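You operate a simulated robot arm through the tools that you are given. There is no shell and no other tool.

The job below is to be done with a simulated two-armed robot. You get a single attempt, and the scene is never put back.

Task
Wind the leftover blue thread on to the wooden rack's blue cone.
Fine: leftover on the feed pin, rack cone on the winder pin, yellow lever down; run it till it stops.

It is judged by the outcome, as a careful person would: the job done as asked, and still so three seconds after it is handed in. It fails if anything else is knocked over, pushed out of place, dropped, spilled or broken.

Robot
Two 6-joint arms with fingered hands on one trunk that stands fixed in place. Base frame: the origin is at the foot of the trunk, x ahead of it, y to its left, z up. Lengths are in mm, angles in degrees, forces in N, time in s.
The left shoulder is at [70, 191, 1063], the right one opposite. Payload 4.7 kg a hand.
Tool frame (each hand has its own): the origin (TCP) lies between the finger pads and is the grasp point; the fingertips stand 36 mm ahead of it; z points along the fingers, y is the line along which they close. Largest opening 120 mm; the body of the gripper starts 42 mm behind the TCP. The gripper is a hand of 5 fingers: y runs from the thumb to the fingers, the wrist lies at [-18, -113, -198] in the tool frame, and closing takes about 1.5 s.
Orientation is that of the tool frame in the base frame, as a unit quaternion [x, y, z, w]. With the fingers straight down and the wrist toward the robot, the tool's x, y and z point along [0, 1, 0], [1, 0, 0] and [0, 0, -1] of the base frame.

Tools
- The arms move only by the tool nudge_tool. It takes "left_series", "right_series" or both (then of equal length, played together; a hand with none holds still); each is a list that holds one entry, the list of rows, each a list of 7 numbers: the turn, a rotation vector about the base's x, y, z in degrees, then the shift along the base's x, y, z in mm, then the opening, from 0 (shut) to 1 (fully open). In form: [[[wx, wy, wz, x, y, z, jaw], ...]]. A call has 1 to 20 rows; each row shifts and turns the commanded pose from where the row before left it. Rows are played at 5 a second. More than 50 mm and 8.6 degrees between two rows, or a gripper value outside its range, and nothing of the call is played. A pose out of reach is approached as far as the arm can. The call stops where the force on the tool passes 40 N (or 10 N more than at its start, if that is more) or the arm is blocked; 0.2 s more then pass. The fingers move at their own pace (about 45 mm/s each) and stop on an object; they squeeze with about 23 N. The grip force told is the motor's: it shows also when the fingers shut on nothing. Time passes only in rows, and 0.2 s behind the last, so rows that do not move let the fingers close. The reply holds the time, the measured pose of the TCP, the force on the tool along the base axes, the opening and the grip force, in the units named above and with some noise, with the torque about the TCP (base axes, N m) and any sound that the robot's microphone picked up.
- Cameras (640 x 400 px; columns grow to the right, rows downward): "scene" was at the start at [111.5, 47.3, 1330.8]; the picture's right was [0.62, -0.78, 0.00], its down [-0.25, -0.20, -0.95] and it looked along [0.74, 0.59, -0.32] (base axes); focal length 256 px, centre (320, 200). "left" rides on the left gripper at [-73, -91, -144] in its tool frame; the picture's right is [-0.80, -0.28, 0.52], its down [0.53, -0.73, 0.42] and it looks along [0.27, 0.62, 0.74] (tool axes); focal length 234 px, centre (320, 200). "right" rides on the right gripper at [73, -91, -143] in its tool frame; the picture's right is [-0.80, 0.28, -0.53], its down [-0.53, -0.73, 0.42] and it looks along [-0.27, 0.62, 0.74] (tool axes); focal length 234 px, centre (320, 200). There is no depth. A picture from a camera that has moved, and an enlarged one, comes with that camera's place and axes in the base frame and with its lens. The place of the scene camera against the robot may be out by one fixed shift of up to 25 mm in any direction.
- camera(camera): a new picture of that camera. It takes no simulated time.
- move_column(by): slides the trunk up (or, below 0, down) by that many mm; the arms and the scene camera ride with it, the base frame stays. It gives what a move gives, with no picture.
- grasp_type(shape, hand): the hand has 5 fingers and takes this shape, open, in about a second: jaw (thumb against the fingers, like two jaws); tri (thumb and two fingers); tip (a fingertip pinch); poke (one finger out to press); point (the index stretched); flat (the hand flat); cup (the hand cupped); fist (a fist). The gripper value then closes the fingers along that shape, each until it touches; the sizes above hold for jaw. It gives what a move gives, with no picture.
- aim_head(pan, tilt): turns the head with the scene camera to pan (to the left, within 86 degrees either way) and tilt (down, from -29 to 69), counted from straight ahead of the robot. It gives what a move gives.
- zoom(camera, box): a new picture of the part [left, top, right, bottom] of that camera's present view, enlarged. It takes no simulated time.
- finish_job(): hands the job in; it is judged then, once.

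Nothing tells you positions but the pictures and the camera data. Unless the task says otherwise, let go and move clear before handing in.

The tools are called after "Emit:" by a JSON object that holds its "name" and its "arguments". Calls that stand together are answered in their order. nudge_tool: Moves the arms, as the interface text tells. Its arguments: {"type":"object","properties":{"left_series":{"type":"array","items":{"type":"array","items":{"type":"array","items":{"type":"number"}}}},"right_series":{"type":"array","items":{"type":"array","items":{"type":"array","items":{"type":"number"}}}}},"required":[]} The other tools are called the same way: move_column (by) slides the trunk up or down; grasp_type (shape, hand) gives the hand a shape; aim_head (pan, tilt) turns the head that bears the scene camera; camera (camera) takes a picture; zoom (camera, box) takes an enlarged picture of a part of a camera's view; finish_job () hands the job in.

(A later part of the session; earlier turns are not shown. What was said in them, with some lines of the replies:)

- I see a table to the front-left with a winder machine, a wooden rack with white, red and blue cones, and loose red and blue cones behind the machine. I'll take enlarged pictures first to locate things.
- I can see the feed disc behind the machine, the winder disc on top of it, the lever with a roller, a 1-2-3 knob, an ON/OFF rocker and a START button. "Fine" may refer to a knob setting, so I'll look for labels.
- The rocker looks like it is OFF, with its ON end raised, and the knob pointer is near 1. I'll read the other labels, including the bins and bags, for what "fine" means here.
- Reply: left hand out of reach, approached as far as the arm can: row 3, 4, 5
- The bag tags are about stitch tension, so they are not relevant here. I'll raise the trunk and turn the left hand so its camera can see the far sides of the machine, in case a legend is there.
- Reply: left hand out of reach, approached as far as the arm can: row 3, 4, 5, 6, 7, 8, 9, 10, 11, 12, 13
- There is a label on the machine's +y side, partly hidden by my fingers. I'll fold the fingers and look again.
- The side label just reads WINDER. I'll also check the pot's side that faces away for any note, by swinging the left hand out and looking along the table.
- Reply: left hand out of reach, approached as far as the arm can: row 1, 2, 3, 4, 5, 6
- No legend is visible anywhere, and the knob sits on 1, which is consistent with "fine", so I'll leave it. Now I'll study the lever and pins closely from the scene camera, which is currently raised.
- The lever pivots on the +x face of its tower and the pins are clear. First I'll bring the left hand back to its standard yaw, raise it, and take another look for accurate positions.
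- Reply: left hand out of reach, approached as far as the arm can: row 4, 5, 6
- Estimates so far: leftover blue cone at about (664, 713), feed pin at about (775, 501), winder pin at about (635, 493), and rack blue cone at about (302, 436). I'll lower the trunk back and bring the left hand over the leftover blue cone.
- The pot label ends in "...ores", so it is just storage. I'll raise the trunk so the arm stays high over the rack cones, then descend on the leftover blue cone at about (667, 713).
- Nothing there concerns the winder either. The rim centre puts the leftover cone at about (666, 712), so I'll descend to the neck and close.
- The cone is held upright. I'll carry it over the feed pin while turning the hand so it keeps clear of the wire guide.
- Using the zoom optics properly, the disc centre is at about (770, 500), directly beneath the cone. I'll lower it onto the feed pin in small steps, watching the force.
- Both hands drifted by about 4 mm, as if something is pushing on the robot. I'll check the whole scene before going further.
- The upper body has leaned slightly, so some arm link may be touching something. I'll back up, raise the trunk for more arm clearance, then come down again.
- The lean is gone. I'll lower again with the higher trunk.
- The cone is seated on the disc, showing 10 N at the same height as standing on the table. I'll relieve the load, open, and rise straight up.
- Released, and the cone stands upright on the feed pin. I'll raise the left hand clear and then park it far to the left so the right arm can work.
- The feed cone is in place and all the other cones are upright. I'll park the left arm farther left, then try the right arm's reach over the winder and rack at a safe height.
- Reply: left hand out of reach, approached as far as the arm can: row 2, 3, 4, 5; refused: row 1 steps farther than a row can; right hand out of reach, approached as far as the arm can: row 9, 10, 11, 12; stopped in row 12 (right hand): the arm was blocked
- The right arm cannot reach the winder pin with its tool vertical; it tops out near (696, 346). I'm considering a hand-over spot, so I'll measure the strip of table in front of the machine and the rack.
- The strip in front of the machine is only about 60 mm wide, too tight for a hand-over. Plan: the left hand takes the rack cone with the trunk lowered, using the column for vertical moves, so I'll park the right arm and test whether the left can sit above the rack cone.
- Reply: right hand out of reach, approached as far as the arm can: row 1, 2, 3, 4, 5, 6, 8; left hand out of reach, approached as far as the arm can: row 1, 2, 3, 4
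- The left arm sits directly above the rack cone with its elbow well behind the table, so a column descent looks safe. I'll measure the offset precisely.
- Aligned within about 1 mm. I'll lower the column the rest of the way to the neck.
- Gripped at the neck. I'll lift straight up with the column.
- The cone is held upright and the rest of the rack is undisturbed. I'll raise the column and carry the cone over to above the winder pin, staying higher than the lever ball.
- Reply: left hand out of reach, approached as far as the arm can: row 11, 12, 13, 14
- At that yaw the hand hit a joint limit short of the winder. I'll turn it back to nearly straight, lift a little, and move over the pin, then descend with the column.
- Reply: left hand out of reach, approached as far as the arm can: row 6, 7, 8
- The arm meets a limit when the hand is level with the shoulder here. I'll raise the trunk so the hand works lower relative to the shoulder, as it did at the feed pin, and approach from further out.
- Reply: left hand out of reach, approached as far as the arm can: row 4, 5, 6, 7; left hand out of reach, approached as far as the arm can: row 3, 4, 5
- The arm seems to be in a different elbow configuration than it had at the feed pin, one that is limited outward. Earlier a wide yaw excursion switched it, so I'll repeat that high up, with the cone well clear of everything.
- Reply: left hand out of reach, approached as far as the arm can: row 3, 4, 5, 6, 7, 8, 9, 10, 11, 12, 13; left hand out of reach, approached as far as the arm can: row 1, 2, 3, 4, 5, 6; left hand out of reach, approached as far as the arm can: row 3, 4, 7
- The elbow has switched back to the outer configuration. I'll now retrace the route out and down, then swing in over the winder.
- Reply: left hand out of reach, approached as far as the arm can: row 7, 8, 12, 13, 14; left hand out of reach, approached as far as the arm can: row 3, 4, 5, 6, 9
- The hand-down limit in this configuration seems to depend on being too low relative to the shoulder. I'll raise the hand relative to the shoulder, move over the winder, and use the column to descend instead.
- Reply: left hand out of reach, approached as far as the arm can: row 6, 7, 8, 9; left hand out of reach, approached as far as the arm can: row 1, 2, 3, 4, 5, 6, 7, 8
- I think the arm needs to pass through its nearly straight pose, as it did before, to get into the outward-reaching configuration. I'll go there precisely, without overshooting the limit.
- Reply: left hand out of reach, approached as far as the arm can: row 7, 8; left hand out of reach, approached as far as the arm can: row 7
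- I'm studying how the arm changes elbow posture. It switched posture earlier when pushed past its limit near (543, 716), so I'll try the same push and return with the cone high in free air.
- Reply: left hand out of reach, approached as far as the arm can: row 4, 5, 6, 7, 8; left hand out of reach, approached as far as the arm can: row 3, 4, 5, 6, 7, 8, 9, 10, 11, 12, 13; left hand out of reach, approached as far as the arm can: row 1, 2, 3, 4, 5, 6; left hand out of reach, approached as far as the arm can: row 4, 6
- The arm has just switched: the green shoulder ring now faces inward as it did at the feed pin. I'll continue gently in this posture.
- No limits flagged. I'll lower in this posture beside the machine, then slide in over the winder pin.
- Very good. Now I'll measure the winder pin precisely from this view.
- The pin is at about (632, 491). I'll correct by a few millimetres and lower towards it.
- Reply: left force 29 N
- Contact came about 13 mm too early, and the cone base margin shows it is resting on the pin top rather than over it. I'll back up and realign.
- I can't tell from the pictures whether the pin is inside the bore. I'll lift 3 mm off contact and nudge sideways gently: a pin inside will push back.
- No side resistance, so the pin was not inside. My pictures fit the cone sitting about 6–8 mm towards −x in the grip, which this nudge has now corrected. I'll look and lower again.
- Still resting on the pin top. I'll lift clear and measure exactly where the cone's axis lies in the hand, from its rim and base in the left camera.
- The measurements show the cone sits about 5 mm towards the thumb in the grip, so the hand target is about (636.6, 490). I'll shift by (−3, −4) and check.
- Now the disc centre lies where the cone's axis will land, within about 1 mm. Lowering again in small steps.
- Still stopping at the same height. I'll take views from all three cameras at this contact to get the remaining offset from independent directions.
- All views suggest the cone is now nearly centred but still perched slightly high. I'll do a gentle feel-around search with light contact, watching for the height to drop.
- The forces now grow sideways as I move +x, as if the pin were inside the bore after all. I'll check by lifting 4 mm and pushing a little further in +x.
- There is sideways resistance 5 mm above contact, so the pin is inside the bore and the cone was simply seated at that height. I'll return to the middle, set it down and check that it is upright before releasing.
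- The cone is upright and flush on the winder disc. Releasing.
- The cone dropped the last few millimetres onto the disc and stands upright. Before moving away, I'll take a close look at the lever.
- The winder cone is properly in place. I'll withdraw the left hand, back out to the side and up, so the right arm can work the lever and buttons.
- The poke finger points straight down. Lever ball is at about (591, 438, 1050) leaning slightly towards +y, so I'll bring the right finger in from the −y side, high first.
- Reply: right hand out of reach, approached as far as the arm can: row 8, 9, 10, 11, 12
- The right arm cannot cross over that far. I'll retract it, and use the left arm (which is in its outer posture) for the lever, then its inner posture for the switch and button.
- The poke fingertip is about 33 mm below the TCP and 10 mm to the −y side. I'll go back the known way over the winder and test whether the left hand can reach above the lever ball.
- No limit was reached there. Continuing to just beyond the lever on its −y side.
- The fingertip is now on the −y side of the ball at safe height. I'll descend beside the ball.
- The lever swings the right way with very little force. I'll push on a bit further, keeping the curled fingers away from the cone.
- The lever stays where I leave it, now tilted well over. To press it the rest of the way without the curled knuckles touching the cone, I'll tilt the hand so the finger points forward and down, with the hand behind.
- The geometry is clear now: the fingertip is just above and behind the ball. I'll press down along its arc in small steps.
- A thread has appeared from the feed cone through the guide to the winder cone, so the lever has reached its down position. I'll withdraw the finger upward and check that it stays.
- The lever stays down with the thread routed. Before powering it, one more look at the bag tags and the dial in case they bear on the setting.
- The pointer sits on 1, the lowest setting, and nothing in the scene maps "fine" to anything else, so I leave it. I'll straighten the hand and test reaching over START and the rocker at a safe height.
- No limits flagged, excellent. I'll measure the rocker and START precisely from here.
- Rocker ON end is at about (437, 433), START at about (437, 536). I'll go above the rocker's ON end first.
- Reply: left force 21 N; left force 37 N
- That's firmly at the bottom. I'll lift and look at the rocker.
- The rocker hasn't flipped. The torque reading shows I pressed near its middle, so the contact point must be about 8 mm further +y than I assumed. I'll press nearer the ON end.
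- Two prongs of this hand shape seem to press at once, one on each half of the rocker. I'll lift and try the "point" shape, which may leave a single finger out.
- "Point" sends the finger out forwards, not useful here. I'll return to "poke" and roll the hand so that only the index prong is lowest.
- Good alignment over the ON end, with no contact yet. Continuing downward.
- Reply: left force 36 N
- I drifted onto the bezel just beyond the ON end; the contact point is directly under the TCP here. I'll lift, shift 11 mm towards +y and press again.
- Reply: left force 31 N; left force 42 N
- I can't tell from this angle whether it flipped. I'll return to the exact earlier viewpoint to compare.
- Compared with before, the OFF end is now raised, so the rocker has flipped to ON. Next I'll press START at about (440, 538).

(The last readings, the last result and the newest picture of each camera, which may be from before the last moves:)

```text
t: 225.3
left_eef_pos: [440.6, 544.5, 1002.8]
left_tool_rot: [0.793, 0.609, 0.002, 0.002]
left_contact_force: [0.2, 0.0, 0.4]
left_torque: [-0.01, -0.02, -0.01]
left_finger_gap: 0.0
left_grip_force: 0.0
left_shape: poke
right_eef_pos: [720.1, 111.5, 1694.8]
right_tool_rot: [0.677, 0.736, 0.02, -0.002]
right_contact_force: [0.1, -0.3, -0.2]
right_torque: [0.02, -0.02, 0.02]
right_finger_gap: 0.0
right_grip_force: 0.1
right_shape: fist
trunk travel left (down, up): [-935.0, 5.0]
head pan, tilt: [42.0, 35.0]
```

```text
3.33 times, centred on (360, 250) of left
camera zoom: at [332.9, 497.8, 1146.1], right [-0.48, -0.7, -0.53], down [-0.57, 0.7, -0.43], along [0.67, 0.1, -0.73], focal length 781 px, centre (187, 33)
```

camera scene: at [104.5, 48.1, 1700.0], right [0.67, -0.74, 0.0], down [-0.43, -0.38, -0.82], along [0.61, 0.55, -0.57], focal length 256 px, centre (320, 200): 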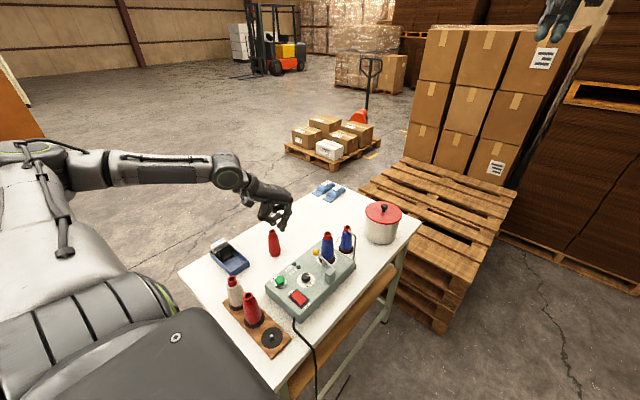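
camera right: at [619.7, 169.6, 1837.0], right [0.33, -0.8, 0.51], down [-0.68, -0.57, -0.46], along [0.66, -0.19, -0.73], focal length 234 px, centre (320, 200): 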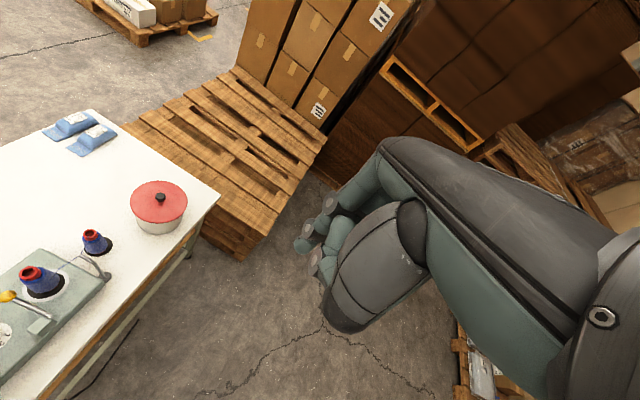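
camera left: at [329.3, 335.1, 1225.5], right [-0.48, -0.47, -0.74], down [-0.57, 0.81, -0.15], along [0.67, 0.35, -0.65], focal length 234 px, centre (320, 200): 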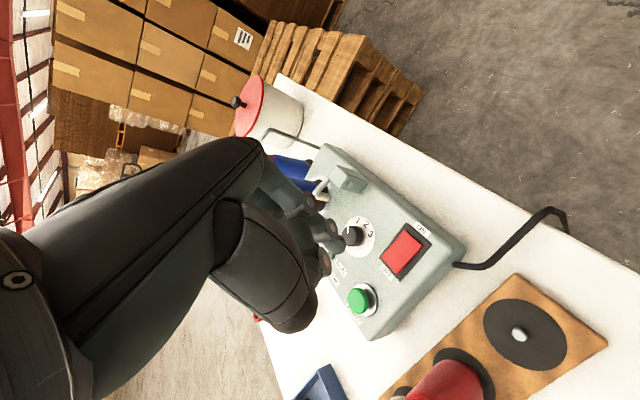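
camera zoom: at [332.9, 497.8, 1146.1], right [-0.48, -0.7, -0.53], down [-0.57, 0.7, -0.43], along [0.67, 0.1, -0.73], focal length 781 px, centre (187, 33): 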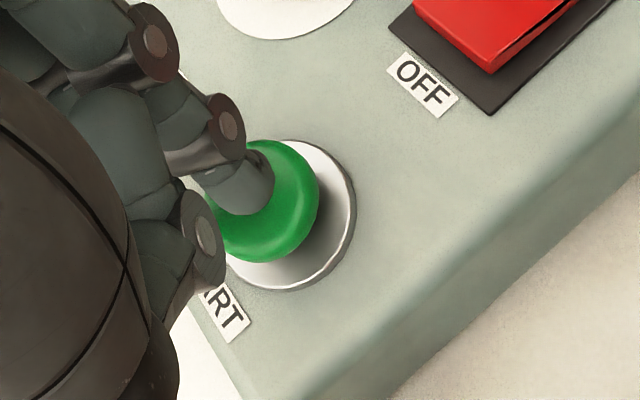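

The finger is centred over the button. Pressing down in small steps.

Emit:
{"name": "nudge_tool", "arguments": {"left_series": [[[0, 0, 0, 0, 0, -3, 1], [0, 0, 0, 0, 0, -2, 1], [0, 0, 0, 0, 0, 0, 1]]]}}

Emit:
{"name": "nudge_tool", "arguments": {"left_series": [[[0, 0, 0, 0, 0, -2, 1], [0, 0, 0, 0, 0, -2, 1], [0, 0, 0, 0, 0, 0, 1]]]}}

Emit:
{"name": "nudge_tool", "arguments": {"left_series": [[[0, 0, 0, 0, 0, -2, 1], [0, 0, 0, 0, 0, 0, 1]]]}}

Emit:
{"name": "zoom", "arguments": {"camera": "scene", "box": [235, 225, 355, 305]}}

```text
t: 226.1
left_eef_pos: [440.6, 546.0, 996.6]
left_tool_rot: [0.793, 0.609, 0.001, 0.002]
left_contact_force: [-0.2, 0.5, 0.5]
left_torque: [0.0, 0.01, -0.01]
left_finger_gap: 0.2
left_grip_force: 0.0
left_shape: poke
right_eef_pos: [719.5, 111.2, 1694.2]
right_tool_rot: [0.677, 0.735, 0.021, -0.003]
right_contact_force: [-0.8, 0.0, -0.1]
right_torque: [0.0, 0.01, -0.02]
right_finger_gap: 0.0
right_grip_force: 0.1
right_shape: fist
trunk travel left (down, up): [-935.0, 5.0]
head pan, tilt: [42.0, 35.0]
```

```text
t: 226.9
left_eef_pos: [439.9, 546.7, 994.4]
left_tool_rot: [0.793, 0.609, 0.002, 0.001]
left_contact_force: [0.3, -1.0, 1.3]
left_torque: [0.02, -0.04, 0.02]
left_finger_gap: 0.1
left_grip_force: 0.1
left_shape: poke
right_eef_pos: [720.3, 110.7, 1694.9]
right_tool_rot: [0.678, 0.735, 0.021, -0.003]
right_contact_force: [-0.2, 0.3, -0.4]
right_torque: [0.01, 0.02, 0.0]
right_finger_gap: 0.1
right_grip_force: 0.1
right_shape: fist
trunk travel left (down, up): [-935.0, 5.0]
head pan, tilt: [42.0, 35.0]
heard: click
```

```text
t: 227.5
left_eef_pos: [439.9, 544.9, 990.6]
left_tool_rot: [0.794, 0.608, 0.002, 0.001]
left_contact_force: [1.3, -0.2, 3.4]
left_torque: [0.04, -0.01, 0.0]
left_finger_gap: 0.3
left_grip_force: 0.1
left_shape: poke
right_eef_pos: [719.6, 110.4, 1693.2]
right_tool_rot: [0.677, 0.736, 0.021, -0.003]
right_contact_force: [0.7, 1.2, -0.4]
right_torque: [0.01, 0.02, -0.01]
right_finger_gap: 0.0
right_grip_force: 0.0
right_shape: fist
trunk travel left (down, up): [-935.0, 5.0]
head pan, tilt: [42.0, 35.0]
```

```text
5.00 times, centred on (295, 265) of scene
camera zoom: at [103.8, 48.1, 1700.1], right [0.67, -0.74, 0.0], down [-0.43, -0.38, -0.82], along [0.61, 0.55, -0.57], focal length 1278 px, centre (445, -125)
```

zoom: 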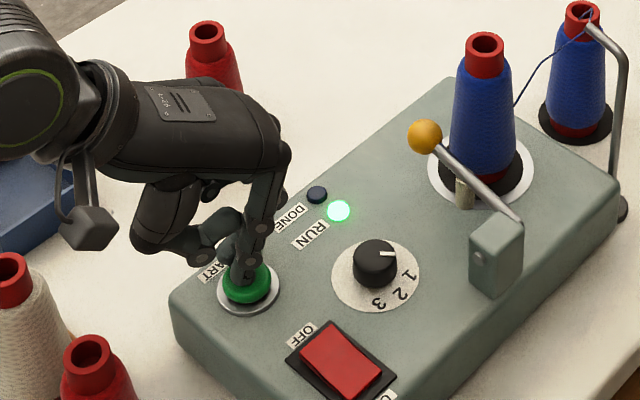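

A click, and the RUN lamp is lit. I'll lift the finger off and wait for it to finish.

Emit:
{"name": "nudge_tool", "arguments": {"left_series": [[[0, 0, 0, 0, 0, 10, 1], [0, 0, 0, 0, 0, 30, 1], [0, 0, 0, 0, 0, 40, 1], [0, 0, 0, 0, 0, 40, 1], [0, 0, 0, 0, 0, 0, 1]]]}}

Emit:
{"name": "zoom", "arguments": {"camera": "scene", "box": [235, 215, 375, 305]}}

Emit:
{"name": "nudge_tool", "arguments": {"left_series": [[[0, 0, 0, 0, 0, 0, 1], [0, 0, 0, 0, 0, 0, 1], [0, 0, 0, 0, 0, 0, 1], [0, 0, 0, 0, 0, 0, 1], [0, 0, 0, 0, 0, 0, 1], [0, 0, 0, 0, 0, 0, 1], [0, 0, 0, 0, 0, 0, 1], [0, 0, 0, 0, 0, 0, 1], [0, 0, 0, 0, 0, 0, 1], [0, 0, 0, 0, 0, 0, 1], [0, 0, 0, 0, 0, 0, 1], [0, 0, 0, 0, 0, 0, 1], [0, 0, 0, 0, 0, 0, 1], [0, 0, 0, 0, 0, 0, 1], [0, 0, 0, 0, 0, 0, 1], [0, 0, 0, 0, 0, 0, 1], [0, 0, 0, 0, 0, 0, 1], [0, 0, 0, 0, 0, 0, 1], [0, 0, 0, 0, 0, 0, 1], [0, 0, 0, 0, 0, 0, 1]]]}}

Emit:
{"name": "zoom", "arguments": {"camera": "scene", "box": [235, 215, 375, 305]}}

```text
t: 228.7
left_eef_pos: [440.5, 543.5, 1110.5]
left_tool_rot: [0.793, 0.609, 0.001, 0.002]
left_contact_force: [0.4, 0.1, 0.4]
left_torque: [0.02, -0.04, -0.01]
left_finger_gap: 0.0
left_grip_force: 0.0
left_shape: poke
right_eef_pos: [720.3, 111.3, 1694.9]
right_tool_rot: [0.677, 0.736, 0.02, -0.002]
right_contact_force: [-0.5, 1.5, 0.3]
right_torque: [-0.04, 0.0, 0.04]
right_finger_gap: 0.0
right_grip_force: 0.1
right_shape: fist
trunk travel left (down, up): [-935.0, 5.0]
head pan, tilt: [42.0, 35.0]
```

```text
4.44 times, centred on (305, 260) of scene
camera zoom: at [104.0, 48.5, 1700.0], right [0.67, -0.74, 0.0], down [-0.43, -0.38, -0.82], along [0.61, 0.55, -0.57], focal length 1136 px, centre (387, -67)
```

zoom: 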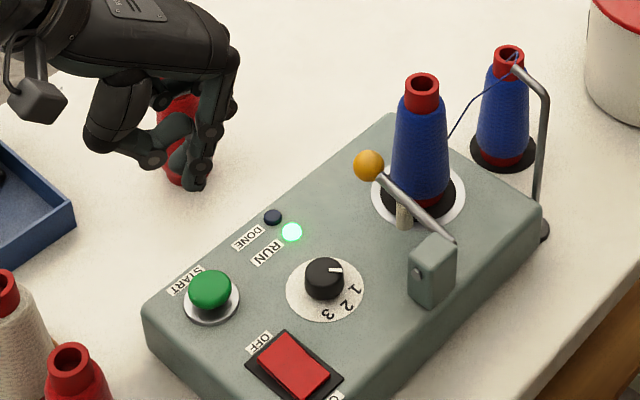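

```text
t: 232.9
left_eef_pos: [441.6, 544.2, 1110.1]
left_tool_rot: [0.793, 0.609, 0.002, 0.002]
left_contact_force: [0.6, 0.0, -0.1]
left_torque: [0.0, 0.03, -0.03]
left_finger_gap: 0.0
left_grip_force: 0.1
left_shape: poke
right_eef_pos: [720.0, 110.5, 1693.9]
right_tool_rot: [0.677, 0.736, 0.02, -0.003]
right_contact_force: [0.1, 1.1, 0.0]
right_torque: [-0.02, 0.01, 0.04]
right_finger_gap: 0.0
right_grip_force: 0.0
right_shape: fist
trunk travel left (down, up): [-935.0, 5.0]
head pan, tilt: [42.0, 35.0]
```

```text
4.44 times, centred on (305, 260) of scene
camera zoom: at [103.9, 48.5, 1700.0], right [0.67, -0.74, 0.0], down [-0.43, -0.38, -0.82], along [0.61, 0.55, -0.57], focal length 1136 px, centre (387, -67)
```

zoom: 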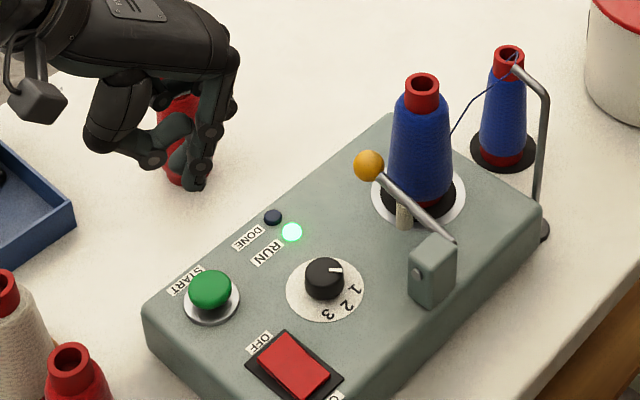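

The thread is transferring: the feed cone is thinner and the winder cone thicker. I'll raise the hand clear and keep waiting for DONE.

Emit:
{"name": "nudge_tool", "arguments": {"left_series": [[[0, 0, 0, 0, 0, 30, 1], [0, 0, 0, 0, 0, 30, 1], [0, 0, 0, 0, 5, 30, 1], [0, 0, 0, 0, 5, 30, 1], [0, 0, 0, 0, 0, 0, 1], [0, 0, 0, 0, 0, 0, 1], [0, 0, 0, 0, 0, 0, 1], [0, 0, 0, 0, 0, 0, 1], [0, 0, 0, 0, 0, 0, 1], [0, 0, 0, 0, 0, 0, 1], [0, 0, 0, 0, 0, 0, 1], [0, 0, 0, 0, 0, 0, 1], [0, 0, 0, 0, 0, 0, 1], [0, 0, 0, 0, 0, 0, 1], [0, 0, 0, 0, 0, 0, 1], [0, 0, 0, 0, 0, 0, 1], [0, 0, 0, 0, 0, 0, 1], [0, 0, 0, 0, 0, 0, 1], [0, 0, 0, 0, 0, 0, 1], [0, 0, 0, 0, 0, 0, 1]]]}}

Emit:
{"name": "zoom", "arguments": {"camera": "scene", "box": [235, 215, 375, 305]}}

Emit:
{"name": "nudge_tool", "arguments": {"left_series": [[[0, 0, 0, 0, 0, 0, 1], [0, 0, 0, 0, 0, 0, 1], [0, 0, 0, 0, 0, 0, 1], [0, 0, 0, 0, 0, 0, 1], [0, 0, 0, 0, 0, 0, 1], [0, 0, 0, 0, 0, 0, 1], [0, 0, 0, 0, 0, 0, 1], [0, 0, 0, 0, 0, 0, 1], [0, 0, 0, 0, 0, 0, 1], [0, 0, 0, 0, 0, 0, 1], [0, 0, 0, 0, 0, 0, 1], [0, 0, 0, 0, 0, 0, 1], [0, 0, 0, 0, 0, 0, 1], [0, 0, 0, 0, 0, 0, 1], [0, 0, 0, 0, 0, 0, 1], [0, 0, 0, 0, 0, 0, 1], [0, 0, 0, 0, 0, 0, 1], [0, 0, 0, 0, 0, 0, 1], [0, 0, 0, 0, 0, 0, 1], [0, 0, 0, 0, 0, 0, 1]]]}}

Emit:
{"name": "zoom", "arguments": {"camera": "scene", "box": [235, 215, 375, 305]}}

```text
t: 237.1
left_eef_pos: [439.1, 542.9, 1179.3]
left_tool_rot: [0.794, 0.609, 0.001, 0.001]
left_contact_force: [-0.5, 0.7, 0.6]
left_torque: [0.01, 0.03, 0.0]
left_finger_gap: 0.1
left_grip_force: 0.1
left_shape: poke
left hand out of reach, approached as far as the arm can: row 3, 4
right_eef_pos: [719.7, 112.3, 1693.8]
right_tool_rot: [0.677, 0.736, 0.021, -0.003]
right_contact_force: [0.8, 0.5, 0.5]
right_torque: [-0.01, 0.0, 0.01]
right_finger_gap: 0.1
right_grip_force: 0.0
right_shape: fist
trunk travel left (down, up): [-935.0, 5.0]
head pan, tilt: [42.0, 35.0]
```

```text
4.44 times, centred on (305, 260) of scene
camera zoom: at [103.9, 48.4, 1700.0], right [0.67, -0.74, 0.0], down [-0.43, -0.38, -0.82], along [0.61, 0.55, -0.57], focal length 1136 px, centre (387, -67)
```

zoom: 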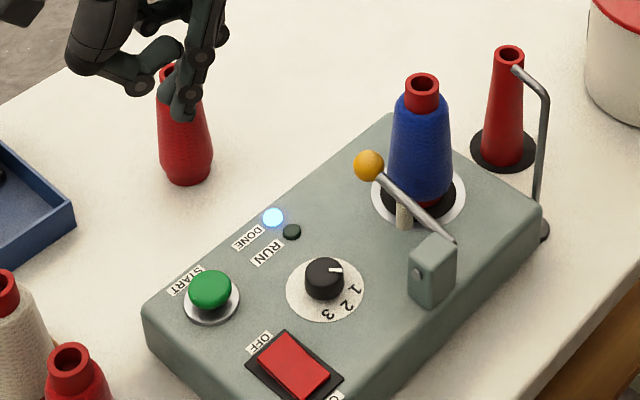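

```text
t: 241.3
left_eef_pos: [439.2, 543.2, 1179.2]
left_tool_rot: [0.794, 0.608, 0.0, 0.002]
left_contact_force: [0.0, 0.1, -0.2]
left_torque: [0.03, 0.0, 0.0]
left_finger_gap: 0.0
left_grip_force: 0.0
left_shape: poke
right_eef_pos: [720.0, 111.1, 1695.6]
right_tool_rot: [0.677, 0.736, 0.021, -0.001]
right_contact_force: [-0.9, 0.1, 0.4]
right_torque: [0.0, 0.02, 0.03]
right_finger_gap: 0.2
right_grip_force: 0.0
right_shape: fist
trunk travel left (down, up): [-935.0, 5.0]
head pan, tilt: [42.0, 35.0]
```

```text
4.44 times, centred on (305, 260) of scene
camera zoom: at [103.9, 48.5, 1700.0], right [0.67, -0.74, 0.0], down [-0.43, -0.38, -0.82], along [0.61, 0.55, -0.57], focal length 1136 px, centre (387, -67)
```

zoom: 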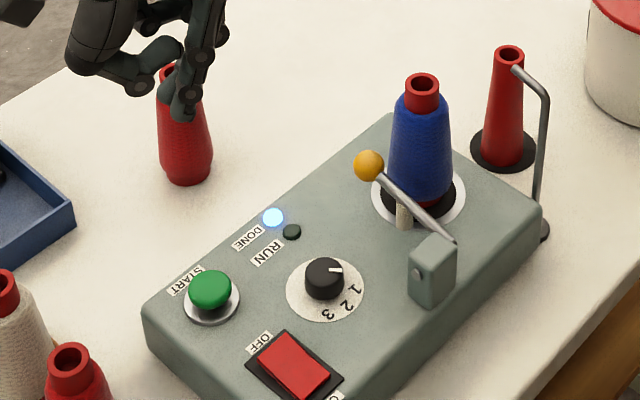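

DONE is lit, the feed cone is bare and the winder cone has taken all the thread. One last look around to confirm that nothing was disturbed.

Emit:
{"name": "camera", "arguments": {"camera": "scene"}}

Emit:
{"name": "zoom", "arguments": {"camera": "scene", "box": [170, 170, 430, 360]}}

```text
taken
camera scene: at [103.9, 48.5, 1700.0], right [0.67, -0.74, 0.0], down [-0.43, -0.38, -0.82], along [0.61, 0.55, -0.57], focal length 256 px, centre (320, 200)
```

scene: 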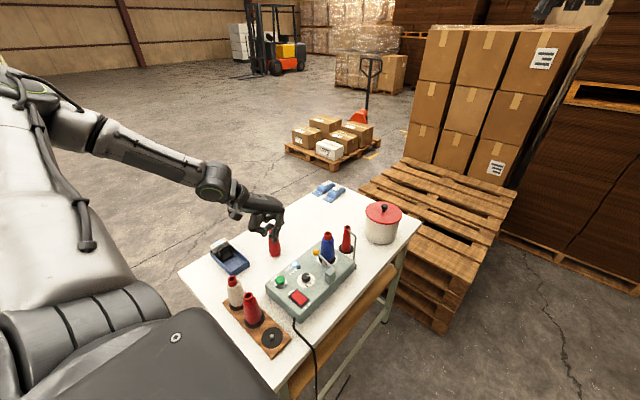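

```text
2.11 times, centred on (300, 265) of scene
camera zoom: at [103.9, 48.5, 1700.0], right [0.67, -0.74, 0.0], down [-0.43, -0.38, -0.82], along [0.61, 0.55, -0.57], focal length 538 px, centre (362, 63)
```

zoom: 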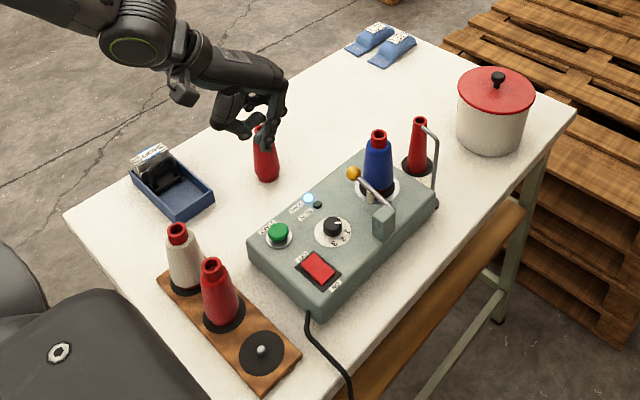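

Everything is in place: the leftover thread is wound on to the rack's blue cone, the winder has stopped with DONE lit, all the other items stand where they were, and both hands are clear. Handing in.

Emit:
{"name": "finish_job", "arguments": {}}

```text
The job is handed in.
```

The leftover blue thread is now wound on to the rack's blue cone, and the winder stopped by itself with DONE lit. The job is handed in.

- **Where things are:** the full blue cone is still on the winder pin and the bare leftover cone is on the feed pin. The yellow lever is down and the power switch is still ON. I didn't put the cone back on the rack or switch off, as you hadn't asked for either.
- **Dial:** I left the dial on 1. I took "Fine:" as a plain "OK", and found no label saying which number means fine. If you meant a fine setting other than 1, this run didn't use it.
- **Nothing disturbed:** in the final pictures the other cones, the tray, the pot and the bags are upright and where they were, and both hands are clear of the table.
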